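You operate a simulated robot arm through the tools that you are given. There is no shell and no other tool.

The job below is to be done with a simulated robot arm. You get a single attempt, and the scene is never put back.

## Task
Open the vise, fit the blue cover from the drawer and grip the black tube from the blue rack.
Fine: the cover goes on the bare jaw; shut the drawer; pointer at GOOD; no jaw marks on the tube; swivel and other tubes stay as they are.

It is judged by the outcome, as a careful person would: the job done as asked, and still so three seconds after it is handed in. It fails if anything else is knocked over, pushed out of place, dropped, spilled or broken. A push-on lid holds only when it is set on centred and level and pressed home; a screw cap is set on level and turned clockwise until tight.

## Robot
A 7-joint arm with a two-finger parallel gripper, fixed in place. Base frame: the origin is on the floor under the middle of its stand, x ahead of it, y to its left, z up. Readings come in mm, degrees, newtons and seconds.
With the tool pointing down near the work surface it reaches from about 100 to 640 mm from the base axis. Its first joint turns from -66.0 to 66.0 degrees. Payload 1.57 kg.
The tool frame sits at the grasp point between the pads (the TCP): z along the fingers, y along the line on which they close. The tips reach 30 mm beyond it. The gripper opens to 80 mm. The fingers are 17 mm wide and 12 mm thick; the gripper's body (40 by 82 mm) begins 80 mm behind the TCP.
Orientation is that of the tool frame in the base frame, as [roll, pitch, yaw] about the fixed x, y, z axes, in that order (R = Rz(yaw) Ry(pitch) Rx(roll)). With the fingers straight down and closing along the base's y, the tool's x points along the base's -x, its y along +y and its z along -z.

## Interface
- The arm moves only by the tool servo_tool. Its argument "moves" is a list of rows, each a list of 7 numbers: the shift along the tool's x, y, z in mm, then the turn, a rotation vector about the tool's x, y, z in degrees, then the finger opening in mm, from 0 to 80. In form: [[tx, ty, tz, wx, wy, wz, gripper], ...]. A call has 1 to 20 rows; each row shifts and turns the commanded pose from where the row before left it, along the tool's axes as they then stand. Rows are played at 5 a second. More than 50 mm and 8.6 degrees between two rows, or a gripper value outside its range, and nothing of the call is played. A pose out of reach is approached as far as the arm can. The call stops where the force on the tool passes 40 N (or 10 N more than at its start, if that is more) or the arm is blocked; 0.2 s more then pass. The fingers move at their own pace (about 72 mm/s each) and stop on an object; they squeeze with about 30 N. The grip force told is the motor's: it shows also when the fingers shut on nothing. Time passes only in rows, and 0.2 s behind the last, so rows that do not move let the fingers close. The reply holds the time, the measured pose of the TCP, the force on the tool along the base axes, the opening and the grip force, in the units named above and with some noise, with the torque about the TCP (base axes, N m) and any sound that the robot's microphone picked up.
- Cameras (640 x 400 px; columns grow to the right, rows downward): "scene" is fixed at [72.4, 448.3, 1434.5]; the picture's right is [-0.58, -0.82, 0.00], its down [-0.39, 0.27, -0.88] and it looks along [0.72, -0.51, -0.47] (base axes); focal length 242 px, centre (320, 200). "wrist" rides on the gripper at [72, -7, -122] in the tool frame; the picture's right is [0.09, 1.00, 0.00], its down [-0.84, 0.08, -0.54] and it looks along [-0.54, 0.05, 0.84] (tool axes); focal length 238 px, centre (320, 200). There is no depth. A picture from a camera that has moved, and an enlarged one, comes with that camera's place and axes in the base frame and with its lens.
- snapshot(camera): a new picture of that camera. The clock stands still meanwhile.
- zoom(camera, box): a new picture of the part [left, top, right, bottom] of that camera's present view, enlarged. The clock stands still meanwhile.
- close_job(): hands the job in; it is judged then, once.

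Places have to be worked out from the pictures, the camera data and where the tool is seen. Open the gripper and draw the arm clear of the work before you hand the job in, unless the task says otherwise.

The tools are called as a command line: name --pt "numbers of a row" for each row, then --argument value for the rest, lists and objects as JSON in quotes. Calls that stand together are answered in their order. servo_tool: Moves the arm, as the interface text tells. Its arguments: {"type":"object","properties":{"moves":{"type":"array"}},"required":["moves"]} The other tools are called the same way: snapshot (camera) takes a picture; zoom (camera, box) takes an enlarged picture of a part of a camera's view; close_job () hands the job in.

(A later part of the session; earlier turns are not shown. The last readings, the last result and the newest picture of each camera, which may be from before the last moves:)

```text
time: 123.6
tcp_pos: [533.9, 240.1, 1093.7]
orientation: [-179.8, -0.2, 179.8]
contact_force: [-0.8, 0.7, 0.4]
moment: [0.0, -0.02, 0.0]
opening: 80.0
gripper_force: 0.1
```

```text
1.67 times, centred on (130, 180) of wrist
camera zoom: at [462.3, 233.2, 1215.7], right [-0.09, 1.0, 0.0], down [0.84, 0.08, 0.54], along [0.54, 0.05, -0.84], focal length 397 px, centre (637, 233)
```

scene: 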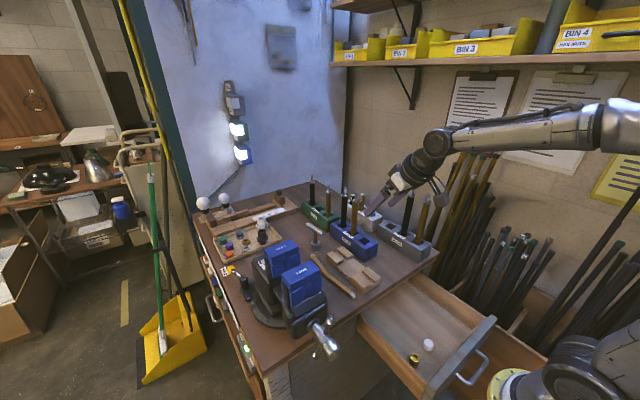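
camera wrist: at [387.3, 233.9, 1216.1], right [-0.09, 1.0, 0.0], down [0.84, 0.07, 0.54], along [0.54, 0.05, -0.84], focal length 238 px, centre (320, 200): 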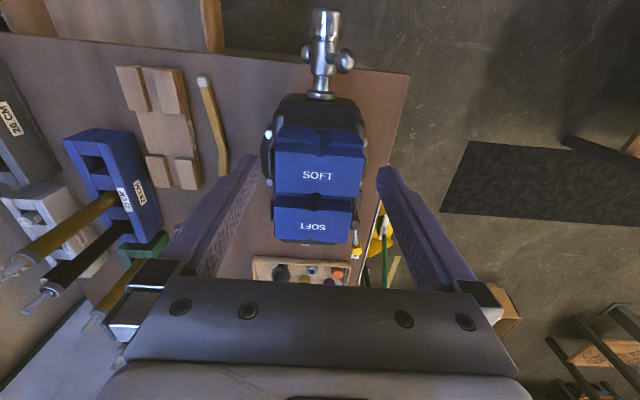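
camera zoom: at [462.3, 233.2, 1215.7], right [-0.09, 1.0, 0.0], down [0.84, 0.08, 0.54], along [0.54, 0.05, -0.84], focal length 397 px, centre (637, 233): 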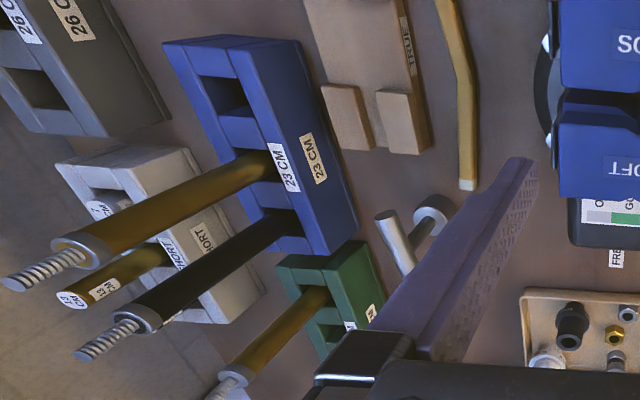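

The tube is about 20–21 mm in diameter, so the V's would touch it at roughly an 11 mm pad gap — right where it is now. I'll reopen by about 75° (~6–7 mm) for insertion clearance; I move back over the screw.

servo_tool --pt "45 -4 0 0 0 0 40" --pt "45 -4 0 0 0 0 0" --pt "45 -2 0 0 0 0.2 0" --pt "1 0 45 0 0 0 0" --pt "0 0 45 0 0 0 0"

snapshot --camera "wrist"

zoom --camera "scene" --box '[270, 270, 350, 340]'

```text
time: 124.8
tcp_pos: [397.6, 230.8, 1005.6]
orientation: [-179.9, 0.1, 179.6]
contact_force: [0.6, -0.8, 0.8]
moment: [0.02, -0.01, 0.0]
opening: 0.0
gripper_force: 20.7
```

```text
taken
camera wrist: at [326.4, 224.9, 1126.3], right [-0.08, 1.0, 0.0], down [0.84, 0.07, 0.54], along [0.54, 0.05, -0.84], focal length 238 px, centre (320, 200)
```

wrist: 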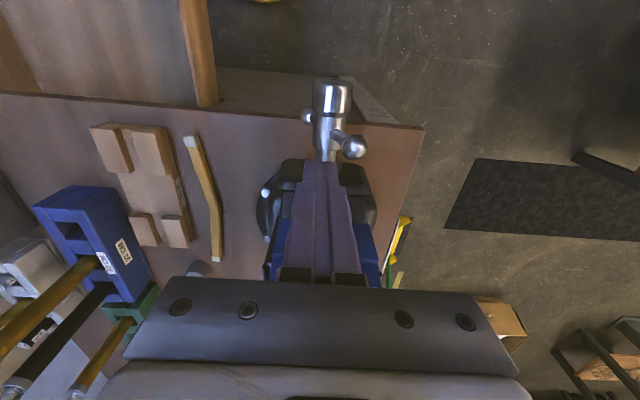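

```text
5.71 times, centred on (310, 305) of scene
camera zoom: at [72.4, 448.3, 1434.5], right [-0.58, -0.82, 0.0], down [-0.39, 0.27, -0.88], along [0.72, -0.51, -0.47], focal length 1384 px, centre (377, -400)
```

zoom: 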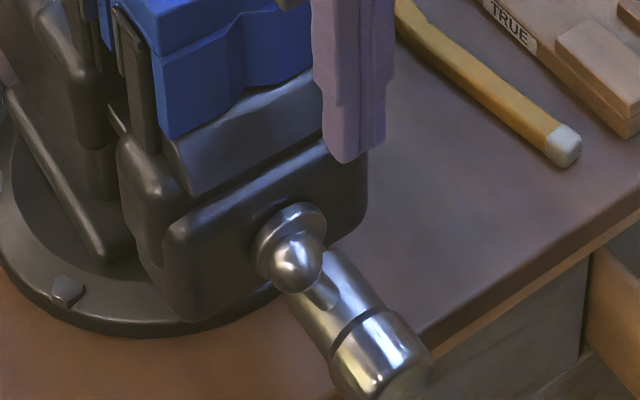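

The upper knob is at (397, 260, 922). I push it from the −y side over to just below horizontal, about 75° open.

servo_tool --pt "0 -3 28 0 0 0 0" --pt "0 0 27.5 0 0 0 0" --pt "0.3 10.8 2.2 0 0 0 0" --pt "0.9 5.6 2.2 0 0 0 0" --pt "1.3 8.3 5.6 0 0 0 0" --pt "1.3 7.6 7.1 0 0 0 0" --pt "1.3 5.6 9 0 0 0 0" --pt "0.9 2.6 6.9 0 0 0 0" --pt "0.9 4.3 4 0 0 0 0"

snapshot --camera "wrist"

```text
time: 126.8
tcp_pos: [390.9, 272.9, 912.3]
orientation: [-179.8, -0.1, 179.5]
contact_force: [-0.4, -0.7, 1.8]
moment: [-0.06, 0.0, -0.01]
opening: 0.3
gripper_force: 21.2
```

```text
taken
camera wrist: at [319.4, 265.9, 1033.5], right [-0.09, 1.0, 0.0], down [0.84, 0.07, 0.54], along [0.54, 0.05, -0.84], focal length 238 px, centre (320, 200)
```

wrist: 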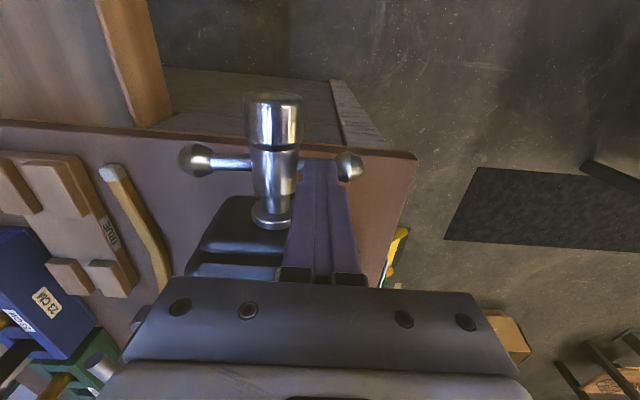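

The jaws are reopened with the bar near horizontal. Next the tube: since the golden tube stands in front of it, I'll come in obliquely from the +y side (heading −55°, tilted 45°) so the hand clears the golden tube. I rise and set that orientation at a free spot.

servo_tool --pt "0 3 -40 0 0 0 0" --pt "0 0 -45 0 0 0 0" --pt "0 0 -45 0 0 0 0" --pt "0 0 -45 0 0 0 0" --pt "0 -45 -15 0 0 0 20" --pt "0 -48 -10 0 0 0 40" --pt "-5 -48 0 0 0 0 40" --pt "-10 -45 0 0 0 0 40" --pt "-15 -45 0 0 0 0 40" --pt "0 0 0 0 0 8 40" --pt "0 0 0 0 0 8 40" --pt "0 0 0 0 0 8 40" --pt "0 0 0 0 0 8 40" --pt "0 0 0 0 0 8 40" --pt "0 0 0 0 0 8 40" --pt "0 0 0 0 0 7 40"

snapshot --camera "wrist"

```text
time: 130.2
tcp_pos: [420.0, 43.5, 1112.7]
orientation: [-180.0, 0.0, 124.4]
contact_force: [0.4, 0.2, -0.2]
moment: [0.02, 0.01, 0.0]
opening: 40.1
gripper_force: 0.1
```

```text
taken
camera wrist: at [374.0, 99.4, 1234.1], right [0.77, 0.64, 0.0], down [0.54, -0.65, 0.54], along [0.34, -0.42, -0.84], focal length 238 px, centre (320, 200)
```

wrist: 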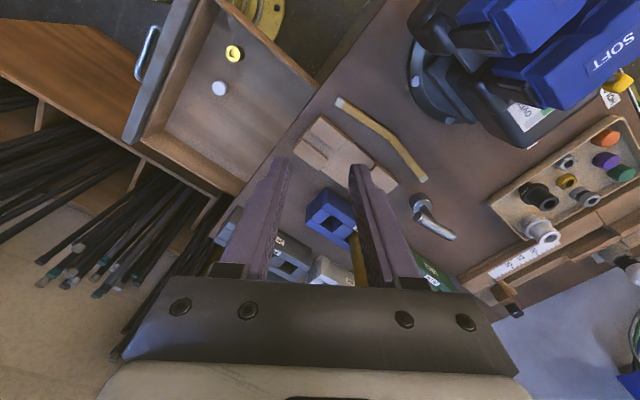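

Heading is set. I tilt 45° and check the view of the racks.

servo_tool --pt "0 0 0 0 -7.5 0 40" --pt "0 0 0 0 -7.5 0 40" --pt "0 0 0 0 -7.5 0 40" --pt "0 0 0 0 -7.5 0 40" --pt "0 0 0 0 -7.5 0 40" --pt "0 0 0 0 -7.5 0 40"

snapshot --camera "wrist"

snapshot --camera "scene"

```text
time: 131.6
tcp_pos: [420.7, 44.6, 1112.8]
orientation: [-180.0, 45.1, 124.5]
contact_force: [0.4, -0.4, 0.5]
moment: [-0.01, 0.0, 0.0]
opening: 40.0
gripper_force: 0.0
```

```text
taken
camera wrist: at [336.7, 153.1, 1147.7], right [0.78, 0.62, -0.07], down [0.18, -0.13, 0.98], along [0.6, -0.78, -0.21], focal length 238 px, centre (320, 200)
```

wrist: 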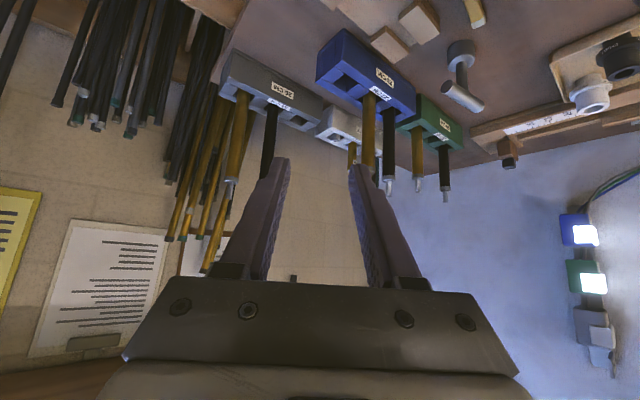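

```text
taken
```

scene: 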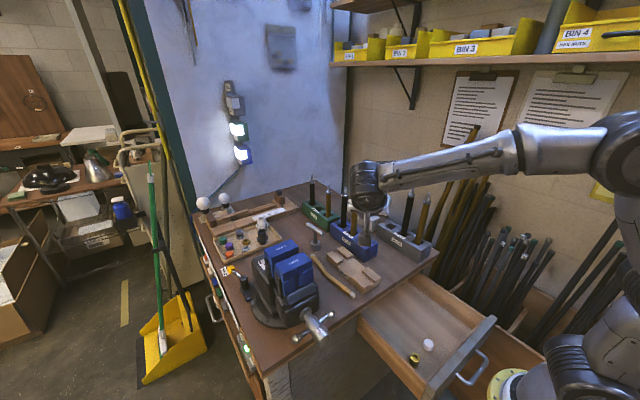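

The rack is in view from this heading. I zoom in to refine the black tube's position.

zoom --camera "wrist" --box '[300, 20, 480, 220]'

zoom --camera "scene" --box '[325, 170, 385, 260]'

```text
2.00 times, centred on (390, 120) of wrist
camera zoom: at [336.7, 153.1, 1147.7], right [0.78, 0.62, -0.07], down [0.18, -0.13, 0.98], along [0.6, -0.78, -0.21], focal length 477 px, centre (180, 360)
```

zoom: 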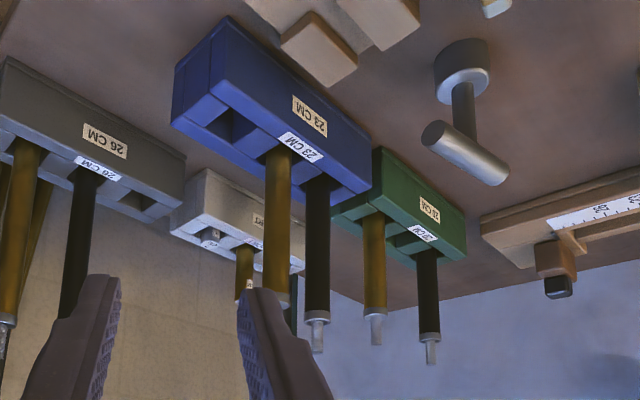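

```text
4.44 times, centred on (355, 215) of scene
camera zoom: at [72.4, 448.3, 1434.5], right [-0.58, -0.82, 0.0], down [-0.39, 0.27, -0.88], along [0.72, -0.51, -0.47], focal length 1076 px, centre (164, 133)
```

zoom: 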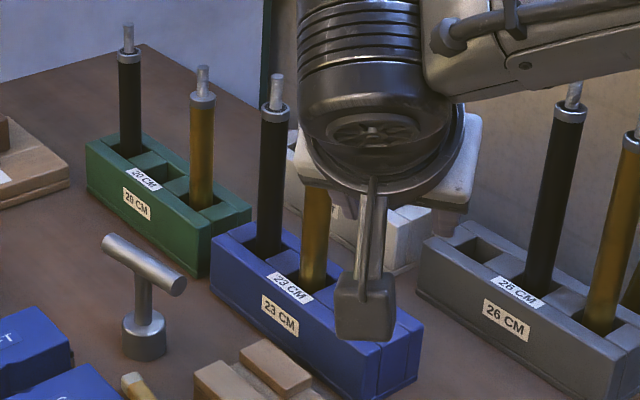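

Two views put the black tube at about (705, −118). I move to a pre-grasp 130 mm short of it along the slanted axis.

servo_tool --pt "-18.8 23.7 29 0 0 0 40" --pt "-18.8 23.7 29 0 0 0 40" --pt "-18.8 23.7 29 0 0 0 40" --pt "-18.8 23.7 29 0 0 0 40" --pt "-18.8 23.7 29 0 0 0 40" --pt "-18.8 23.7 29 0 0 0 40"

snapshot --camera "wrist"

zoom --camera "scene" --box '[300, 150, 420, 260]'

```text
time: 133.0
tcp_pos: [650.8, -42.2, 1069.7]
orientation: [-180.0, 45.0, 124.7]
contact_force: [0.4, 0.1, -0.2]
moment: [0.01, 0.03, -0.02]
opening: 40.3
gripper_force: 0.1
```

```text
taken
camera wrist: at [567.1, 65.7, 1104.3], right [0.78, 0.62, -0.07], down [0.18, -0.13, 0.97], along [0.6, -0.78, -0.21], focal length 238 px, centre (320, 200)
```

wrist: 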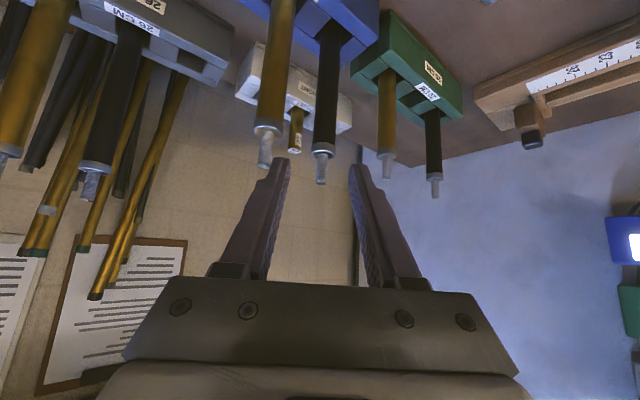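

```text
3.64 times, centred on (360, 205) of scene
camera zoom: at [72.4, 448.3, 1434.5], right [-0.58, -0.82, 0.0], down [-0.39, 0.27, -0.88], along [0.72, -0.51, -0.47], focal length 881 px, centre (174, 182)
```

zoom: 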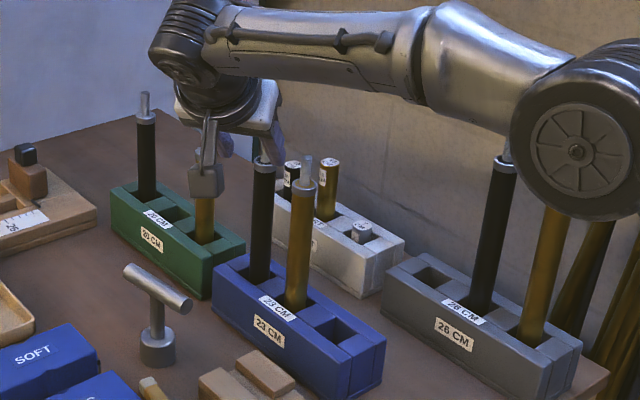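

The tube is 4 mm to the tool's +y side of the axis at grip height. I shift, advance 80 mm along the axis with the fingers at 40 mm, and check again.

servo_tool --pt "0 2 20 0 0 0 40" --pt "0 2 20 0 0 0 40" --pt "0 0 20 0 0 0 40" --pt "0 0 20 0 0 0 40"

snapshot --camera "wrist"

zoom --camera "scene" --box '[310, 160, 400, 250]'

```text
time: 134.0
tcp_pos: [686.7, -86.8, 1012.3]
orientation: [-179.9, 45.0, 124.7]
contact_force: [-0.5, 0.4, 0.0]
moment: [0.03, 0.0, 0.05]
opening: 39.9
gripper_force: 0.0
```

```text
taken
camera wrist: at [603.8, 21.3, 1047.5], right [0.78, 0.62, -0.07], down [0.18, -0.13, 0.97], along [0.6, -0.77, -0.21], focal length 238 px, centre (320, 200)
```

wrist: 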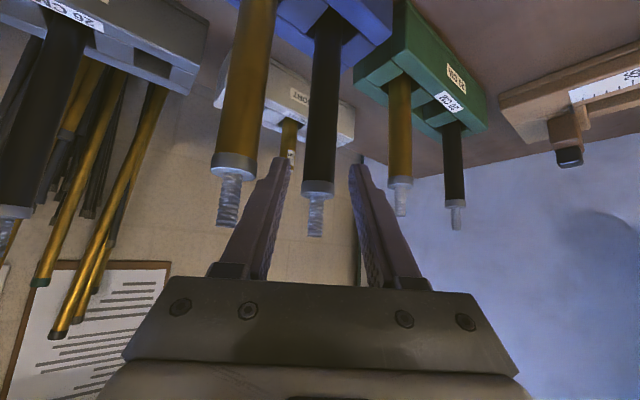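

```text
4.44 times, centred on (355, 205) of scene
camera zoom: at [72.4, 448.3, 1434.5], right [-0.58, -0.82, 0.0], down [-0.39, 0.27, -0.88], along [0.72, -0.51, -0.47], focal length 1076 px, centre (164, 178)
```

zoom: 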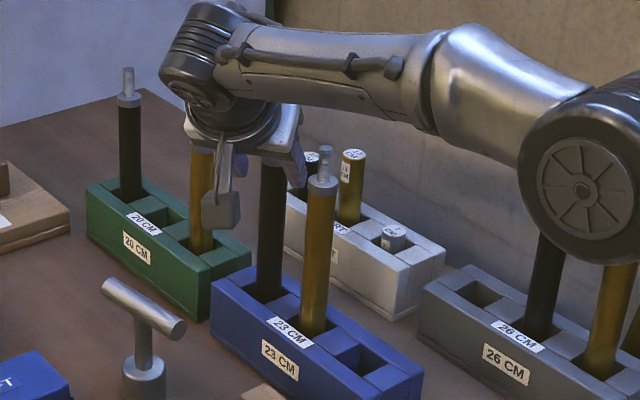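

I zoom in to measure how far the tube still is along the axis.

zoom --camera "wrist" --box '[260, 100, 380, 250]'

```text
2.67 times, centred on (320, 175) of wrist
camera zoom: at [603.8, 21.3, 1047.5], right [0.78, 0.62, -0.07], down [0.18, -0.13, 0.97], along [0.6, -0.77, -0.21], focal length 636 px, centre (320, 267)
```

zoom: 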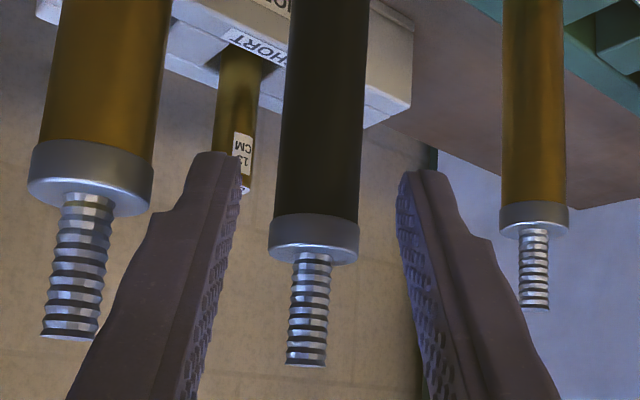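

Measured here, the tube is about 24 mm in diameter, so the present ~18 mm pad gap leaves too little clearance. Before taking the tube I'll back off and open the vise about another 60°.

servo_tool --pt "0 0 -35 0 0 0 40" --pt "0 0 -45 0 0 0 40" --pt "0 0 -40 0 0 0 40" --pt "18.8 -25 -25 0 0 0 20" --pt "18.8 -25 -25 0 0 0 0" --pt "18.8 -25 -15 0 7.5 0 0" --pt "0 0 0 0 7.5 0 0" --pt "0 0 0 0 7.5 0 0" --pt "0 0 0 0 7.5 0 0" --pt "0 0 0 0 7.5 0 0" --pt "0 0 0 0 7.5 0 0" --pt "0 0 0 0 0 -8 0" --pt "0 0 0 0 0 -8 0" --pt "0 0 0 0 0 -8 0" --pt "0 0 0 0 0 -8 0" --pt "0 0 0 0 0 -8 0" --pt "0 0 0 0 0 -8 0" --pt "0 0 0 0 0 -7.3 0"

snapshot --camera "scene"

```text
time: 137.8
tcp_pos: [528.5, 11.5, 1103.5]
orientation: [-179.8, -0.1, -179.9]
contact_force: [0.3, -0.1, -0.4]
moment: [0.02, -0.01, 0.01]
opening: 0.0
gripper_force: 21.5
```

```text
taken
```

scene: 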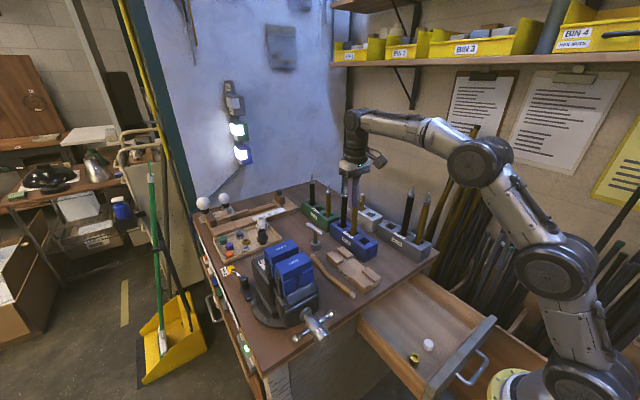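

Tool is vertical again. I cross over the vise to above the +y bar arm.

servo_tool --pt "23 43.5 0 0 0 0 0" --pt "23 43.5 0 0 0 0 0" --pt "23 43.5 0 0 0 0 0" --pt "23 43.5 0 0 0 0 0" --pt "23 43.5 0 0 0 0 0" --pt "23 44 0 0 0 0 0" --pt "0 0 45 0 0 0 0" --pt "0 0 45 0 0 0 0" --pt "0 0 45 0 0 0 0" --pt "0 0 35 0 0 0 0"

snapshot --camera "wrist"

```text
time: 140.0
tcp_pos: [391.3, 272.7, 931.9]
orientation: [180.0, -0.1, 179.9]
contact_force: [0.6, 0.4, -0.1]
moment: [0.02, -0.03, 0.0]
opening: 0.0
gripper_force: 21.1
```

```text
taken
camera wrist: at [319.4, 266.6, 1054.6], right [-0.09, 1.0, 0.0], down [0.84, 0.08, 0.54], along [0.54, 0.05, -0.84], focal length 238 px, centre (320, 200)
```

wrist: 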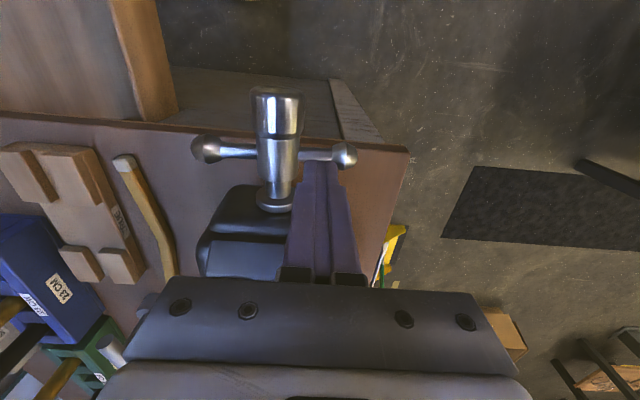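

I push the +y arm down from just below horizontal to about 70°, opening ~5 mm more.

servo_tool --pt "0 1 12 0 0 0 0" --pt "0.3 0.6 8.8 0 0 0 0" --pt "1.2 3.5 8.4 0 0 0 0" --pt "1.3 0.6 10.1 0 0 0 0" --pt "1.3 -3.4 10.4 0 0 0 0" --pt "0.9 -4.2 6.7 0 0 0 0" --pt "0 5 -35 0 0 0 0" --pt "0 0 -45 0 0 0 0" --pt "0 0 -45 0 0 0 0" --pt "0 0 -45 0 0 0 0" --pt "-40 -5 -20 0 0 0 40" --pt "-40 -10 -10 0 0 0 80" --pt "-40 -10 0 0 0 0 80" --pt "-22 -10 0 0 0 0 80"

zoom --camera "wrist" --box '[270, 40, 380, 160]'

zoom --camera "wrist" --box '[295, 95, 355, 145]'

```text
time: 143.0
tcp_pos: [529.3, 239.7, 1075.5]
orientation: [-179.9, -0.1, 179.9]
contact_force: [0.4, -0.6, 0.3]
moment: [0.0, -0.03, -0.01]
opening: 79.9
gripper_force: 0.0
```

```text
3.33 times, centred on (325, 100) of wrist
camera zoom: at [457.1, 232.8, 1197.9], right [-0.09, 1.0, 0.0], down [0.84, 0.08, 0.54], along [0.54, 0.05, -0.84], focal length 794 px, centre (303, 533)
```

zoom: 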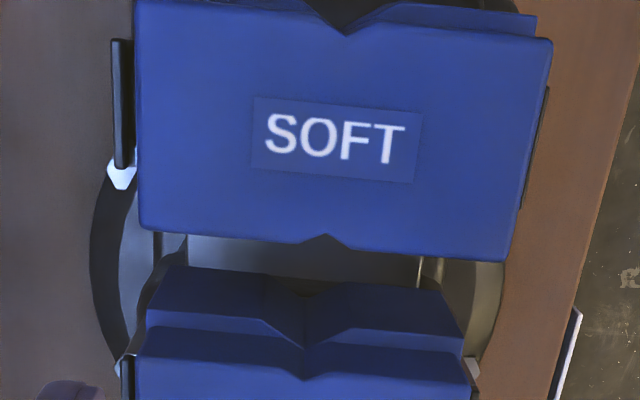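

```text
8.00 times, centred on (325, 120) of wrist
camera zoom: at [457.1, 232.8, 1197.9], right [-0.09, 1.0, 0.0], down [0.84, 0.08, 0.54], along [0.54, 0.05, -0.84], focal length 1907 px, centre (280, 840)
```

zoom: 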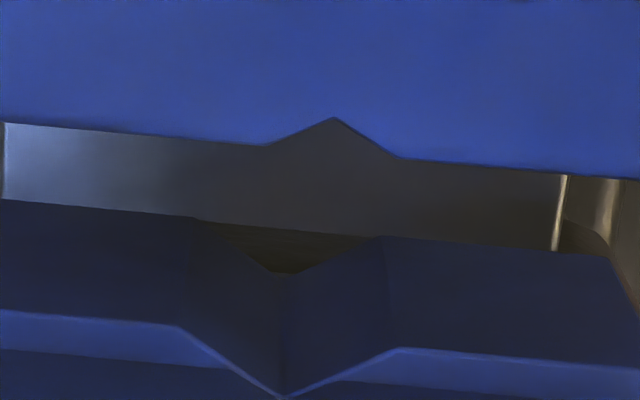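

Pad gap is now about 23 mm, giving ~8 mm play for the 24 mm tube; the target centre between the V's is about (511.7, 240.5). I return to the tube with the same oblique orientation.

servo_tool --pt "0 -45.6 -5.6 0 0 0 40" --pt "0 -45.6 -5.6 0 0 0 40" --pt "0 -45.6 -5.6 0 0 0 40" --pt "0 -45.6 -5.6 0 0 0 40" --pt "0 -45.6 -5.6 0 0 0 40" --pt "0 0 0 0 0 8 40" --pt "0 0 0 0 0 8 40" --pt "0 0 0 0 0 8 40" --pt "0 0 0 0 0 8 40" --pt "0 0 0 0 0 8 40" --pt "0 0 0 0 0 8 40" --pt "0 0 0 0 0 7.2 40" --pt "0 0 0 0 -7.5 0 40" --pt "0 0 0 0 -7.5 0 40" --pt "0 0 0 0 -7.5 0 40" --pt "0 0 0 0 -7.5 0 40" --pt "0 0 0 0 -7.5 0 40" --pt "0 0 0 0 -7.5 0 40"

```text
time: 146.8
tcp_pos: [528.2, 12.8, 1105.4]
orientation: [-180.0, 45.1, 124.7]
contact_force: [0.1, -0.5, -0.1]
moment: [0.01, 0.02, 0.02]
opening: 40.1
gripper_force: 0.2
```

Orientation restored. I move to the pre-grasp line and advance to the earlier check point.

servo_tool --pt "-18.5 24.7 35.8 0 0 0 40" --pt "-18.5 24.7 35.8 0 0 0 40" --pt "-18.4 24.8 35.8 0 0 0 40" --pt "0 0 25 0 0 0 40" --pt "0 0 25 0 0 0 40" --pt "0 0 30 0 0 0 40"

zoom --camera "wrist" --box '[260, 100, 380, 250]'

zoom --camera "scene" --box '[310, 160, 400, 250]'

```text
time: 148.2
tcp_pos: [686.1, -87.1, 1010.6]
orientation: [-179.9, 45.0, 124.8]
contact_force: [-0.1, -0.7, -0.1]
moment: [0.04, 0.0, 0.01]
opening: 39.9
gripper_force: 0.1
```

```text
2.67 times, centred on (320, 175) of wrist
camera zoom: at [602.6, 22.3, 1045.4], right [0.78, 0.62, -0.07], down [0.18, -0.13, 0.97], along [0.6, -0.77, -0.21], focal length 636 px, centre (320, 267)
```

zoom: 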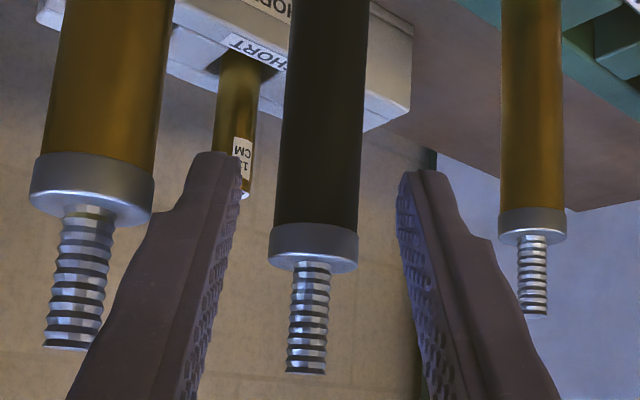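

```text
4.44 times, centred on (355, 205) of scene
camera zoom: at [72.4, 448.3, 1434.5], right [-0.58, -0.82, 0.0], down [-0.39, 0.27, -0.88], along [0.72, -0.51, -0.47], focal length 1076 px, centre (164, 178)
```

zoom: 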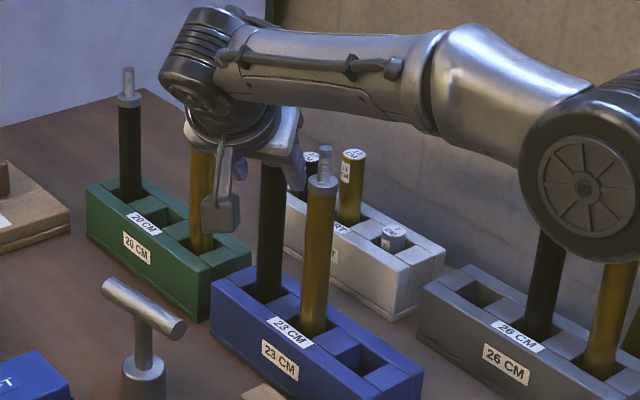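

Alignment on the black tube is good, but the golden tube would be within a couple of mm of the left finger on the final approach. I swing the heading another 15° (to −70°) about the tube to widen that clearance.

servo_tool --pt "-0.4 4.4 0.4 5.3 0 5.3 38" --pt "-0.4 4.4 0.4 5.3 0 5.3 38"

zoom --camera "wrist" --box '[230, 80, 410, 260]'

```text
time: 148.8
tcp_pos: [694.0, -82.1, 1012.2]
orientation: [-180.0, 45.0, 109.6]
contact_force: [-0.9, -0.3, 0.3]
moment: [0.06, -0.01, 0.0]
opening: 38.0
gripper_force: 0.0
```

```text
2.22 times, centred on (320, 170) of wrist
camera zoom: at [641.2, 44.3, 1046.6], right [0.92, 0.4, -0.06], down [0.14, -0.17, 0.97], along [0.38, -0.9, -0.21], focal length 530 px, centre (320, 267)
```

zoom: 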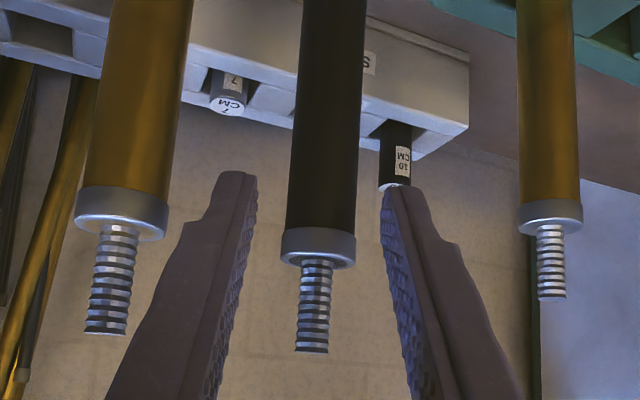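

Clearance to the golden tube is now comfortable. I nudge 1.4 mm sideways and advance the last ~48 mm.

servo_tool --pt "0 0.7 12 0 0 0 38" --pt "0 0.7 12 0 0 0 37" --pt "0 0 12 0 0 0 36" --pt "0 0 12 0 0 0 36"

snapshot --camera "wrist"

zoom --camera "scene" --box '[310, 160, 400, 250]'

```text
time: 149.8
tcp_pos: [707.1, -113.2, 977.5]
orientation: [-180.0, 45.1, 109.9]
contact_force: [-0.3, -0.3, 1.6]
moment: [0.01, 0.01, 0.01]
opening: 36.1
gripper_force: 0.0
```

```text
taken
camera wrist: at [653.3, 12.4, 1011.9], right [0.91, 0.4, -0.07], down [0.14, -0.17, 0.98], along [0.38, -0.9, -0.21], focal length 238 px, centre (320, 200)
```

wrist: 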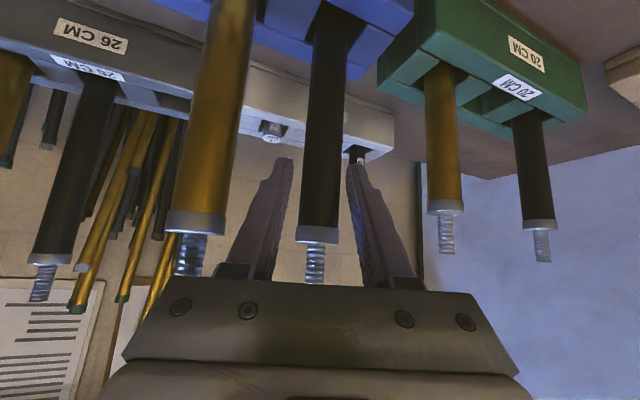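

```text
4.44 times, centred on (355, 205) of scene
camera zoom: at [72.4, 448.3, 1434.5], right [-0.58, -0.82, 0.0], down [-0.39, 0.27, -0.88], along [0.72, -0.51, -0.47], focal length 1076 px, centre (164, 178)
```

zoom: 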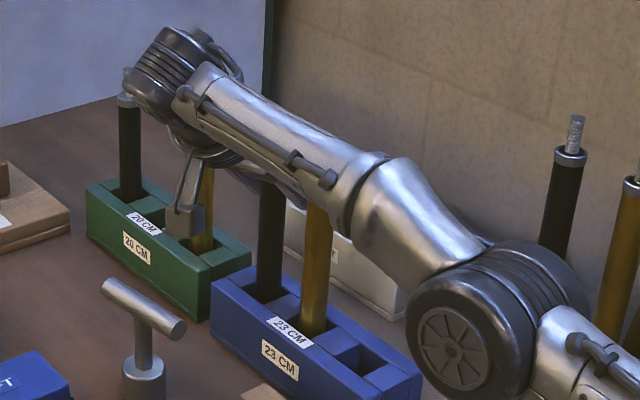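

The tube is between the pads at the TCP, collar ~20 mm above. I close on it gently.

servo_tool --pt "0 0 0 0 0 0 30" --pt "0 0 0 0 0 0 26" --pt "0 0 0 0 0 0 22" --pt "0 0 0 0 0 0 14" --pt "0 0 0 0 0 0 10"

snapshot --camera "wrist"

```text
time: 151.0
tcp_pos: [705.6, -114.3, 977.5]
orientation: [180.0, 45.1, 109.8]
contact_force: [0.2, 0.5, 0.4]
moment: [-0.05, -0.02, 0.01]
opening: 23.7
gripper_force: 29.7
```

```text
taken
camera wrist: at [653.3, 12.6, 1012.0], right [0.91, 0.4, -0.07], down [0.14, -0.17, 0.98], along [0.38, -0.9, -0.21], focal length 238 px, centre (320, 200)
```

wrist: 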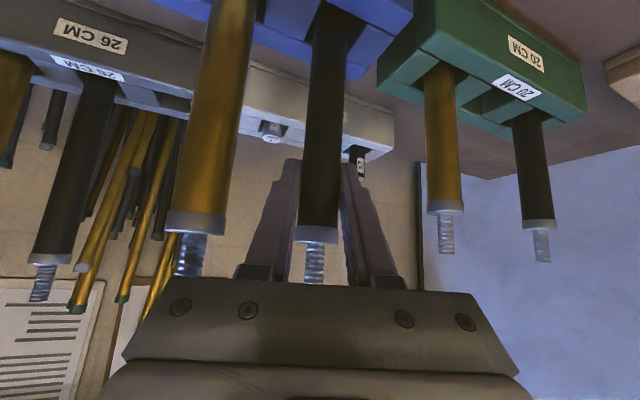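

Gripped at 23.7 mm with full force. I lift straight up in steps to draw it out of the rack.

servo_tool --pt "-3.5 0 -3.5 0 0 0 10" --pt "-7.1 0 -7.05 0 0 0 10" --pt "-10.6 0 -10.6 0 0 0 10" --pt "-10.6 0 -10.6 0 0 0 10" --pt "-10.6 0 -10.6 0 0 0 10" --pt "-7.1 0 -7.05 0 0 0 10"

snapshot --camera "wrist"

snapshot --camera "scene"

```text
time: 152.4
tcp_pos: [693.9, -112.5, 1030.7]
orientation: [180.0, 44.9, 109.6]
contact_force: [4.5, 0.6, -0.1]
moment: [0.15, -0.75, -0.03]
opening: 24.7
gripper_force: 30.0
out of reach, approached as far as the arm can: row 1, 3, 5
```

```text
taken
camera wrist: at [641.7, 14.1, 1065.7], right [0.92, 0.4, -0.07], down [0.14, -0.17, 0.98], along [0.38, -0.9, -0.21], focal length 238 px, centre (320, 200)
```

wrist: 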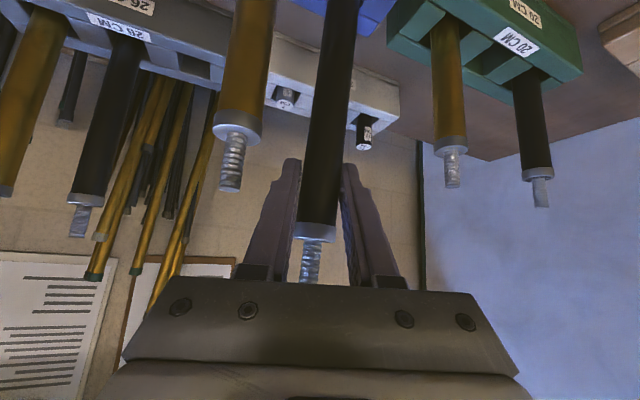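

```text
taken
```

scene: 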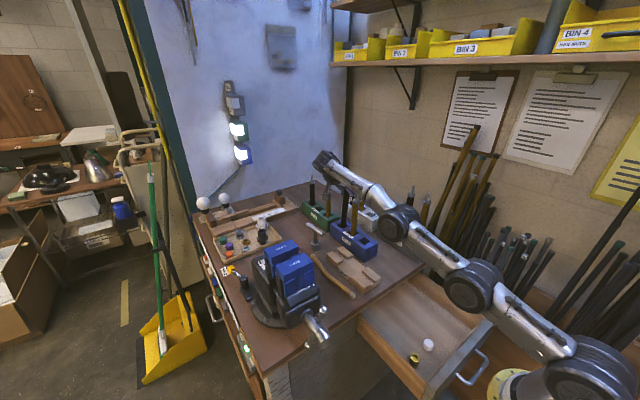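

The arm reached its limit and drifted ~12 mm toward −x while the tube is nearly out. Swinging the heading back toward the radial direction shortens the reach needed, so I turn 40° about the tube's axis while restoring x.

servo_tool --pt "-1.1 1.85 1.1 -5.66 0 -5.66 10" --pt "-1.1 1.85 1.1 -5.66 0 -5.66 10" --pt "-1.1 1.85 1.1 -5.66 0 -5.66 10" --pt "-1.1 1.85 1.1 -5.66 0 -5.66 10" --pt "-1.1 1.85 1.1 -5.66 0 -5.66 10"

snapshot --camera "wrist"

zoom --camera "scene" --box '[310, 150, 420, 260]'

```text
time: 153.6
tcp_pos: [705.6, -112.6, 1030.4]
orientation: [-179.7, 44.9, 150.0]
contact_force: [0.0, 0.5, -2.2]
moment: [0.0, 0.01, 0.0]
opening: 23.4
gripper_force: 29.9
```

```text
taken
camera wrist: at [584.5, -50.6, 1064.9], right [0.44, 0.89, -0.07], down [0.22, -0.04, 0.97], along [0.87, -0.45, -0.21], focal length 238 px, centre (320, 200)
```

wrist: 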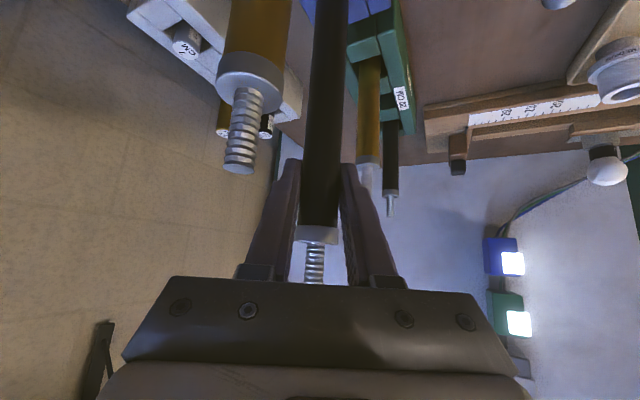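

```text
3.64 times, centred on (365, 205) of scene
camera zoom: at [72.4, 448.3, 1434.5], right [-0.58, -0.82, 0.0], down [-0.39, 0.27, -0.88], along [0.72, -0.51, -0.47], focal length 881 px, centre (156, 182)
```

zoom: 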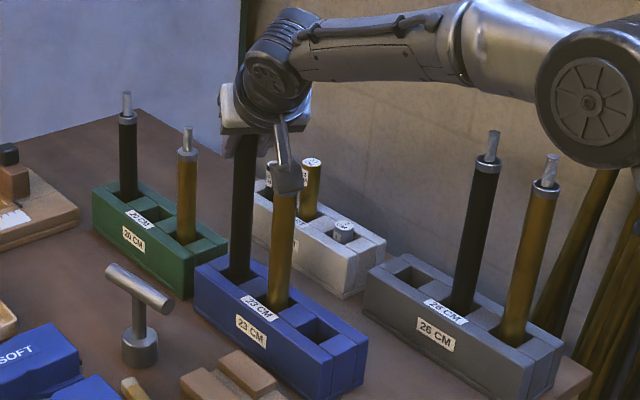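

Tube straight again, weight hanging free (≈2 N), neighbours undisturbed. I lift a further 45 mm to clear the rack fully.

servo_tool --pt "-7.1 0 -7.1 0 0 0 10" --pt "-10.6 0 -10.6 0 0 0 10" --pt "-10.6 0 -10.6 0 0 0 10"

zoom --camera "scene" --box '[310, 150, 420, 260]'

```text
time: 154.4
tcp_pos: [705.0, -112.7, 1069.1]
orientation: [-179.8, 44.9, 149.9]
contact_force: [-0.9, 0.2, -2.0]
moment: [-0.01, -0.02, 0.01]
opening: 23.7
gripper_force: 30.3
```

```text
3.64 times, centred on (365, 205) of scene
camera zoom: at [72.5, 448.3, 1434.5], right [-0.58, -0.82, 0.0], down [-0.39, 0.27, -0.88], along [0.72, -0.51, -0.47], focal length 881 px, centre (156, 182)
```

zoom: 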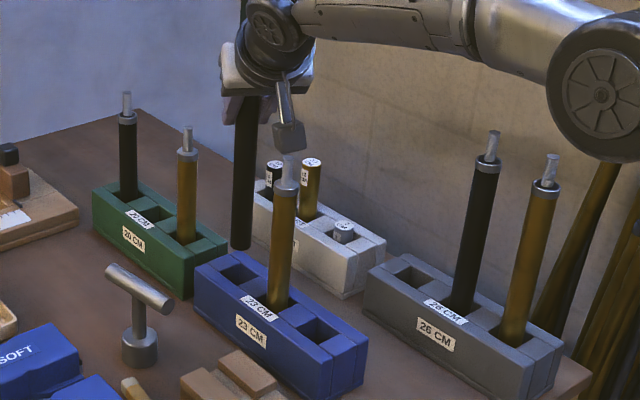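

The tube is clear (bottom ≈ z 898). I move it +y away from the golden tube, then back toward me and up, and turn the heading to straight ahead.

servo_tool --pt "12.4 30.3 -12.4 0 0 0 10" --pt "12.4 30.3 -12.4 0 0 0 10" --pt "20.4 -22.5 -34.6 0 0 0 10" --pt "20.4 -22.5 -34.6 0 0 0 10" --pt "20.4 -22.5 -34.6 0 0 0 10" --pt "0 0 0 -5.3 0 -5.3 10" --pt "0 0 0 -5.3 0 -5.3 10" --pt "0 0 0 -5.3 0 -5.3 10" --pt "0 0 0 -5.3 0 -5.3 10"

snapshot --camera "scene"

snapshot --camera "wrist"

```text
time: 156.4
tcp_pos: [571.3, -44.4, 1100.7]
orientation: [-180.0, 44.9, 179.6]
contact_force: [-0.1, -0.1, -1.3]
moment: [-0.02, 0.02, -0.01]
opening: 23.6
gripper_force: 30.4
```

```text
taken
```

scene: 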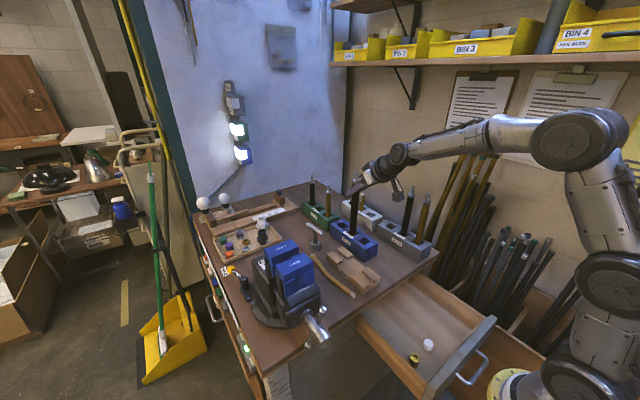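

```text
taken
camera wrist: at [435.0, -49.5, 1135.6], right [-0.06, 1.0, -0.07], down [0.21, 0.08, 0.97], along [0.98, 0.04, -0.21], focal length 238 px, centre (320, 200)
```

wrist: 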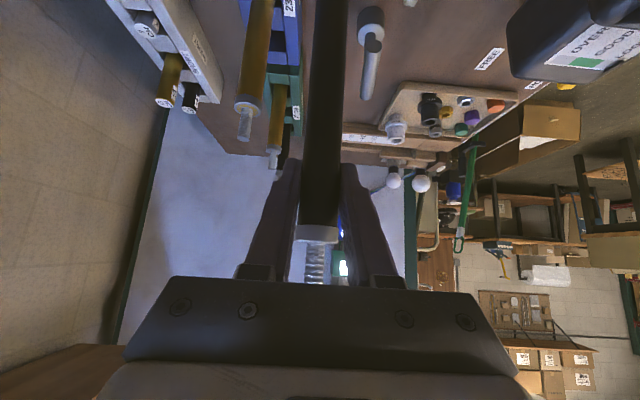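

Heading is straight ahead now. I check the tube's verticality and its offset from the TCP.

zoom --camera "scene" --box '[320, 160, 400, 260]'

zoom --camera "wrist" --box '[240, 0, 400, 290]'

```text
4.00 times, centred on (360, 210) of scene
camera zoom: at [72.4, 448.3, 1434.5], right [-0.58, -0.82, 0.0], down [-0.39, 0.27, -0.88], along [0.72, -0.51, -0.47], focal length 969 px, centre (160, 160)
```

zoom: 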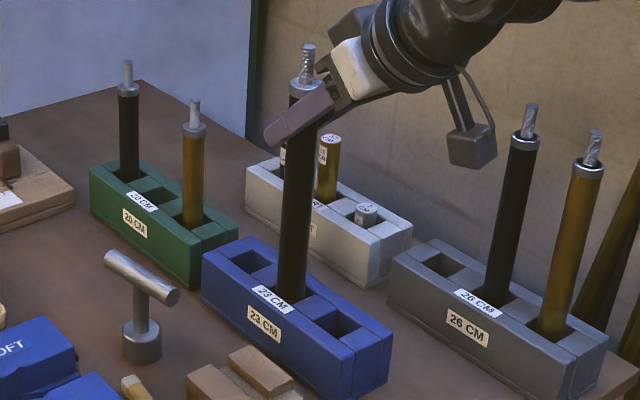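

```text
1.38 times, centred on (320, 145) of wrist
camera zoom: at [435.0, -49.5, 1135.6], right [-0.06, 1.0, -0.07], down [0.21, 0.08, 0.97], along [0.98, 0.04, -0.21], focal length 329 px, centre (320, 276)
```

zoom: 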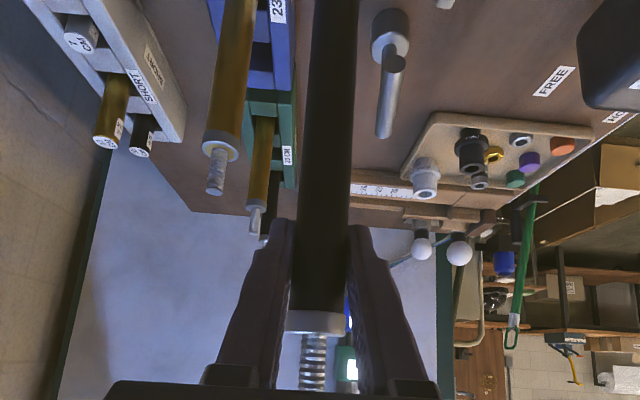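

The tube hangs within ~1–2° of vertical and centred on the TCP. I carry it up and over toward the vise, keeping its bottom above the cover tops.

servo_tool --pt "-5.5 29 -22.8 0 0 0 10" --pt "-5.5 29 -22.8 0 0 0 10" --pt "-5.5 29 -22.8 0 0 0 10" --pt "-5.5 29 -22.8 0 0 0 10" --pt "-5.5 29 -22.8 0 0 0 10"

snapshot --camera "scene"

snapshot --camera "wrist"

```text
time: 157.6
tcp_pos: [513.1, 101.3, 1200.8]
orientation: [180.0, 44.9, 179.7]
contact_force: [-0.4, 0.3, -1.2]
moment: [0.0, 0.0, -0.01]
opening: 23.2
gripper_force: 30.1
```

```text
taken
```

scene: 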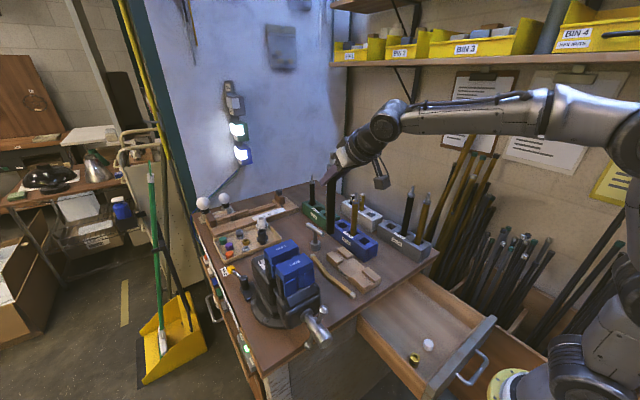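

```text
taken
camera wrist: at [374.5, 96.5, 1236.0], right [-0.06, 1.0, -0.07], down [0.21, 0.08, 0.97], along [0.98, 0.04, -0.21], focal length 238 px, centre (320, 200)
```

wrist: 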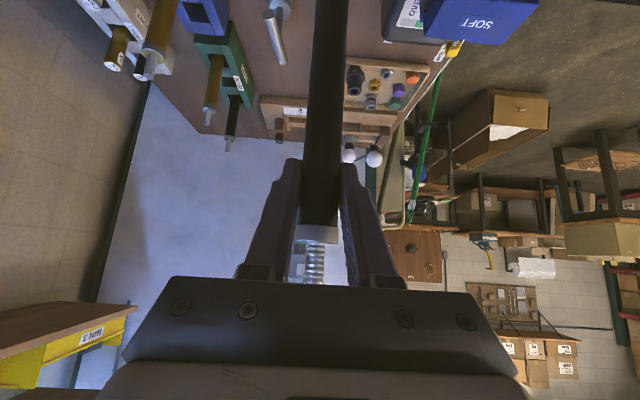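

I slide over the vise along +y at this height.

servo_tool --pt "0 35 0 0 0 0 10" --pt "0 35 0 0 0 0 10" --pt "0 35 0 0 0 0 10" --pt "0 34.5 0 0 0 0 10" --pt "0 0 0 0 0 0 10"

zoom --camera "scene" --box '[250, 180, 350, 300]'

zoom --camera "wrist" --box '[240, 0, 400, 200]'

```text
time: 158.8
tcp_pos: [511.7, 242.4, 1201.6]
orientation: [-179.9, 45.0, 179.7]
contact_force: [0.3, 1.0, -2.3]
moment: [-0.03, 0.02, 0.01]
opening: 23.4
gripper_force: 29.6
```

```text
3.33 times, centred on (300, 240) of scene
camera zoom: at [72.4, 448.3, 1434.5], right [-0.58, -0.82, 0.0], down [-0.39, 0.27, -0.88], along [0.72, -0.51, -0.47], focal length 807 px, centre (387, 67)
```

zoom: 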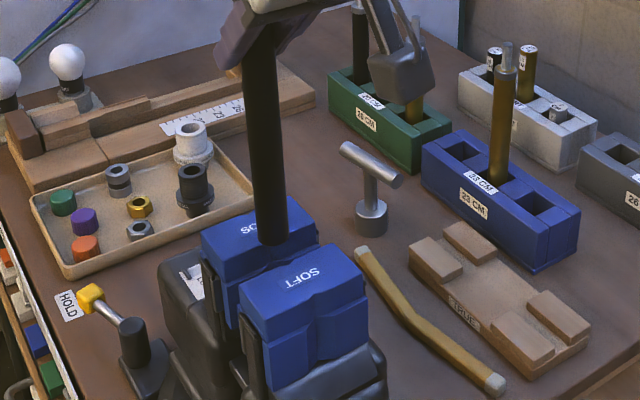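

```text
2.00 times, centred on (320, 100) of wrist
camera zoom: at [374.8, 236.6, 1236.0], right [-0.06, 1.0, -0.07], down [0.21, 0.08, 0.97], along [0.98, 0.04, -0.21], focal length 477 px, centre (320, 400)
```

zoom: 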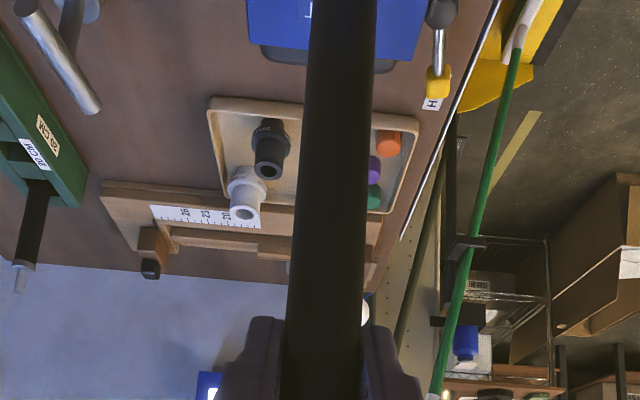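

The tube hangs over the gap. I zoom in to compare its bottom end with the V notches.

zoom --camera "scene" --box '[270, 230, 320, 275]'

zoom --camera "wrist" --box '[280, 0, 380, 60]'

```text
8.89 times, centred on (295, 252) of scene
camera zoom: at [72.4, 448.3, 1434.5], right [-0.58, -0.82, 0.0], down [-0.39, 0.27, -0.88], along [0.72, -0.51, -0.47], focal length 2152 px, centre (542, -267)
```

zoom: 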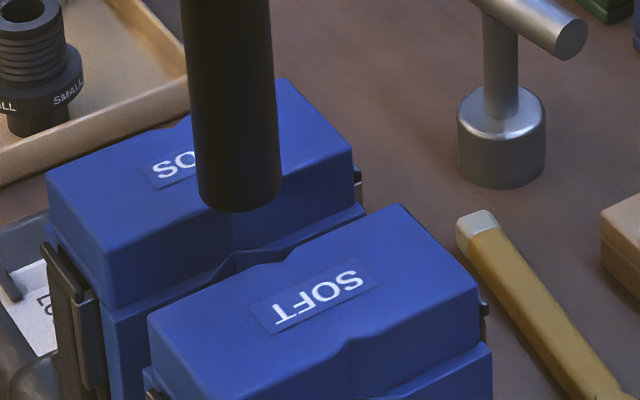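

```text
6.40 times, centred on (330, 30) of wrist
camera zoom: at [374.8, 236.6, 1236.0], right [-0.06, 1.0, -0.07], down [0.21, 0.08, 0.97], along [0.98, 0.04, -0.21], focal length 1525 px, centre (256, 1288)
```

zoom: 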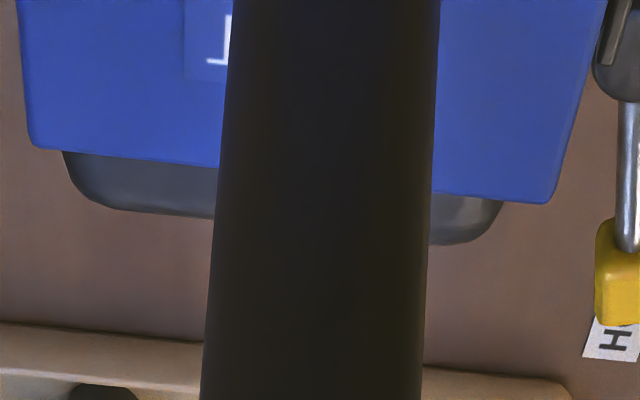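

From the two cameras the tube's bottom is at about (510.8, 243.4, z≈1032); the V centre is (511.7, 240.5). I shift −2.9 mm in y and +0.9 mm in x, then lower 20 mm and look.

servo_tool --pt "-0.6 -2.9 0.6 0 0 0 10" --pt "4 0 4 0 0 0 10" --pt "5 0 5 0 0 0 10" --pt "5 0 5 0 0 0 10"

zoom --camera "scene" --box '[270, 230, 320, 275]'

zoom --camera "wrist" --box '[270, 0, 370, 60]'

```text
time: 159.8
tcp_pos: [514.2, 238.9, 1180.4]
orientation: [-179.9, 44.9, 179.8]
contact_force: [-0.1, 0.3, -0.9]
moment: [-0.01, -0.01, 0.02]
opening: 23.5
gripper_force: 29.7
```

```text
8.89 times, centred on (295, 252) of scene
camera zoom: at [72.4, 448.3, 1434.5], right [-0.58, -0.82, 0.0], down [-0.39, 0.27, -0.88], along [0.72, -0.51, -0.47], focal length 2152 px, centre (542, -267)
```

zoom: 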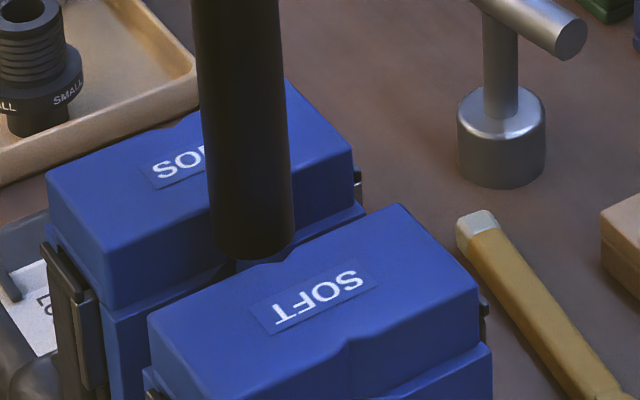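

```text
6.40 times, centred on (320, 30) of wrist
camera zoom: at [376.5, 232.9, 1215.6], right [-0.06, 1.0, -0.07], down [0.21, 0.08, 0.97], along [0.98, 0.04, -0.21], focal length 1525 px, centre (320, 1288)
```

zoom: 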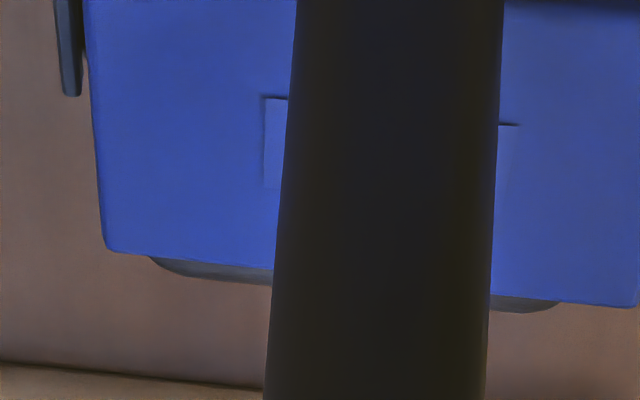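

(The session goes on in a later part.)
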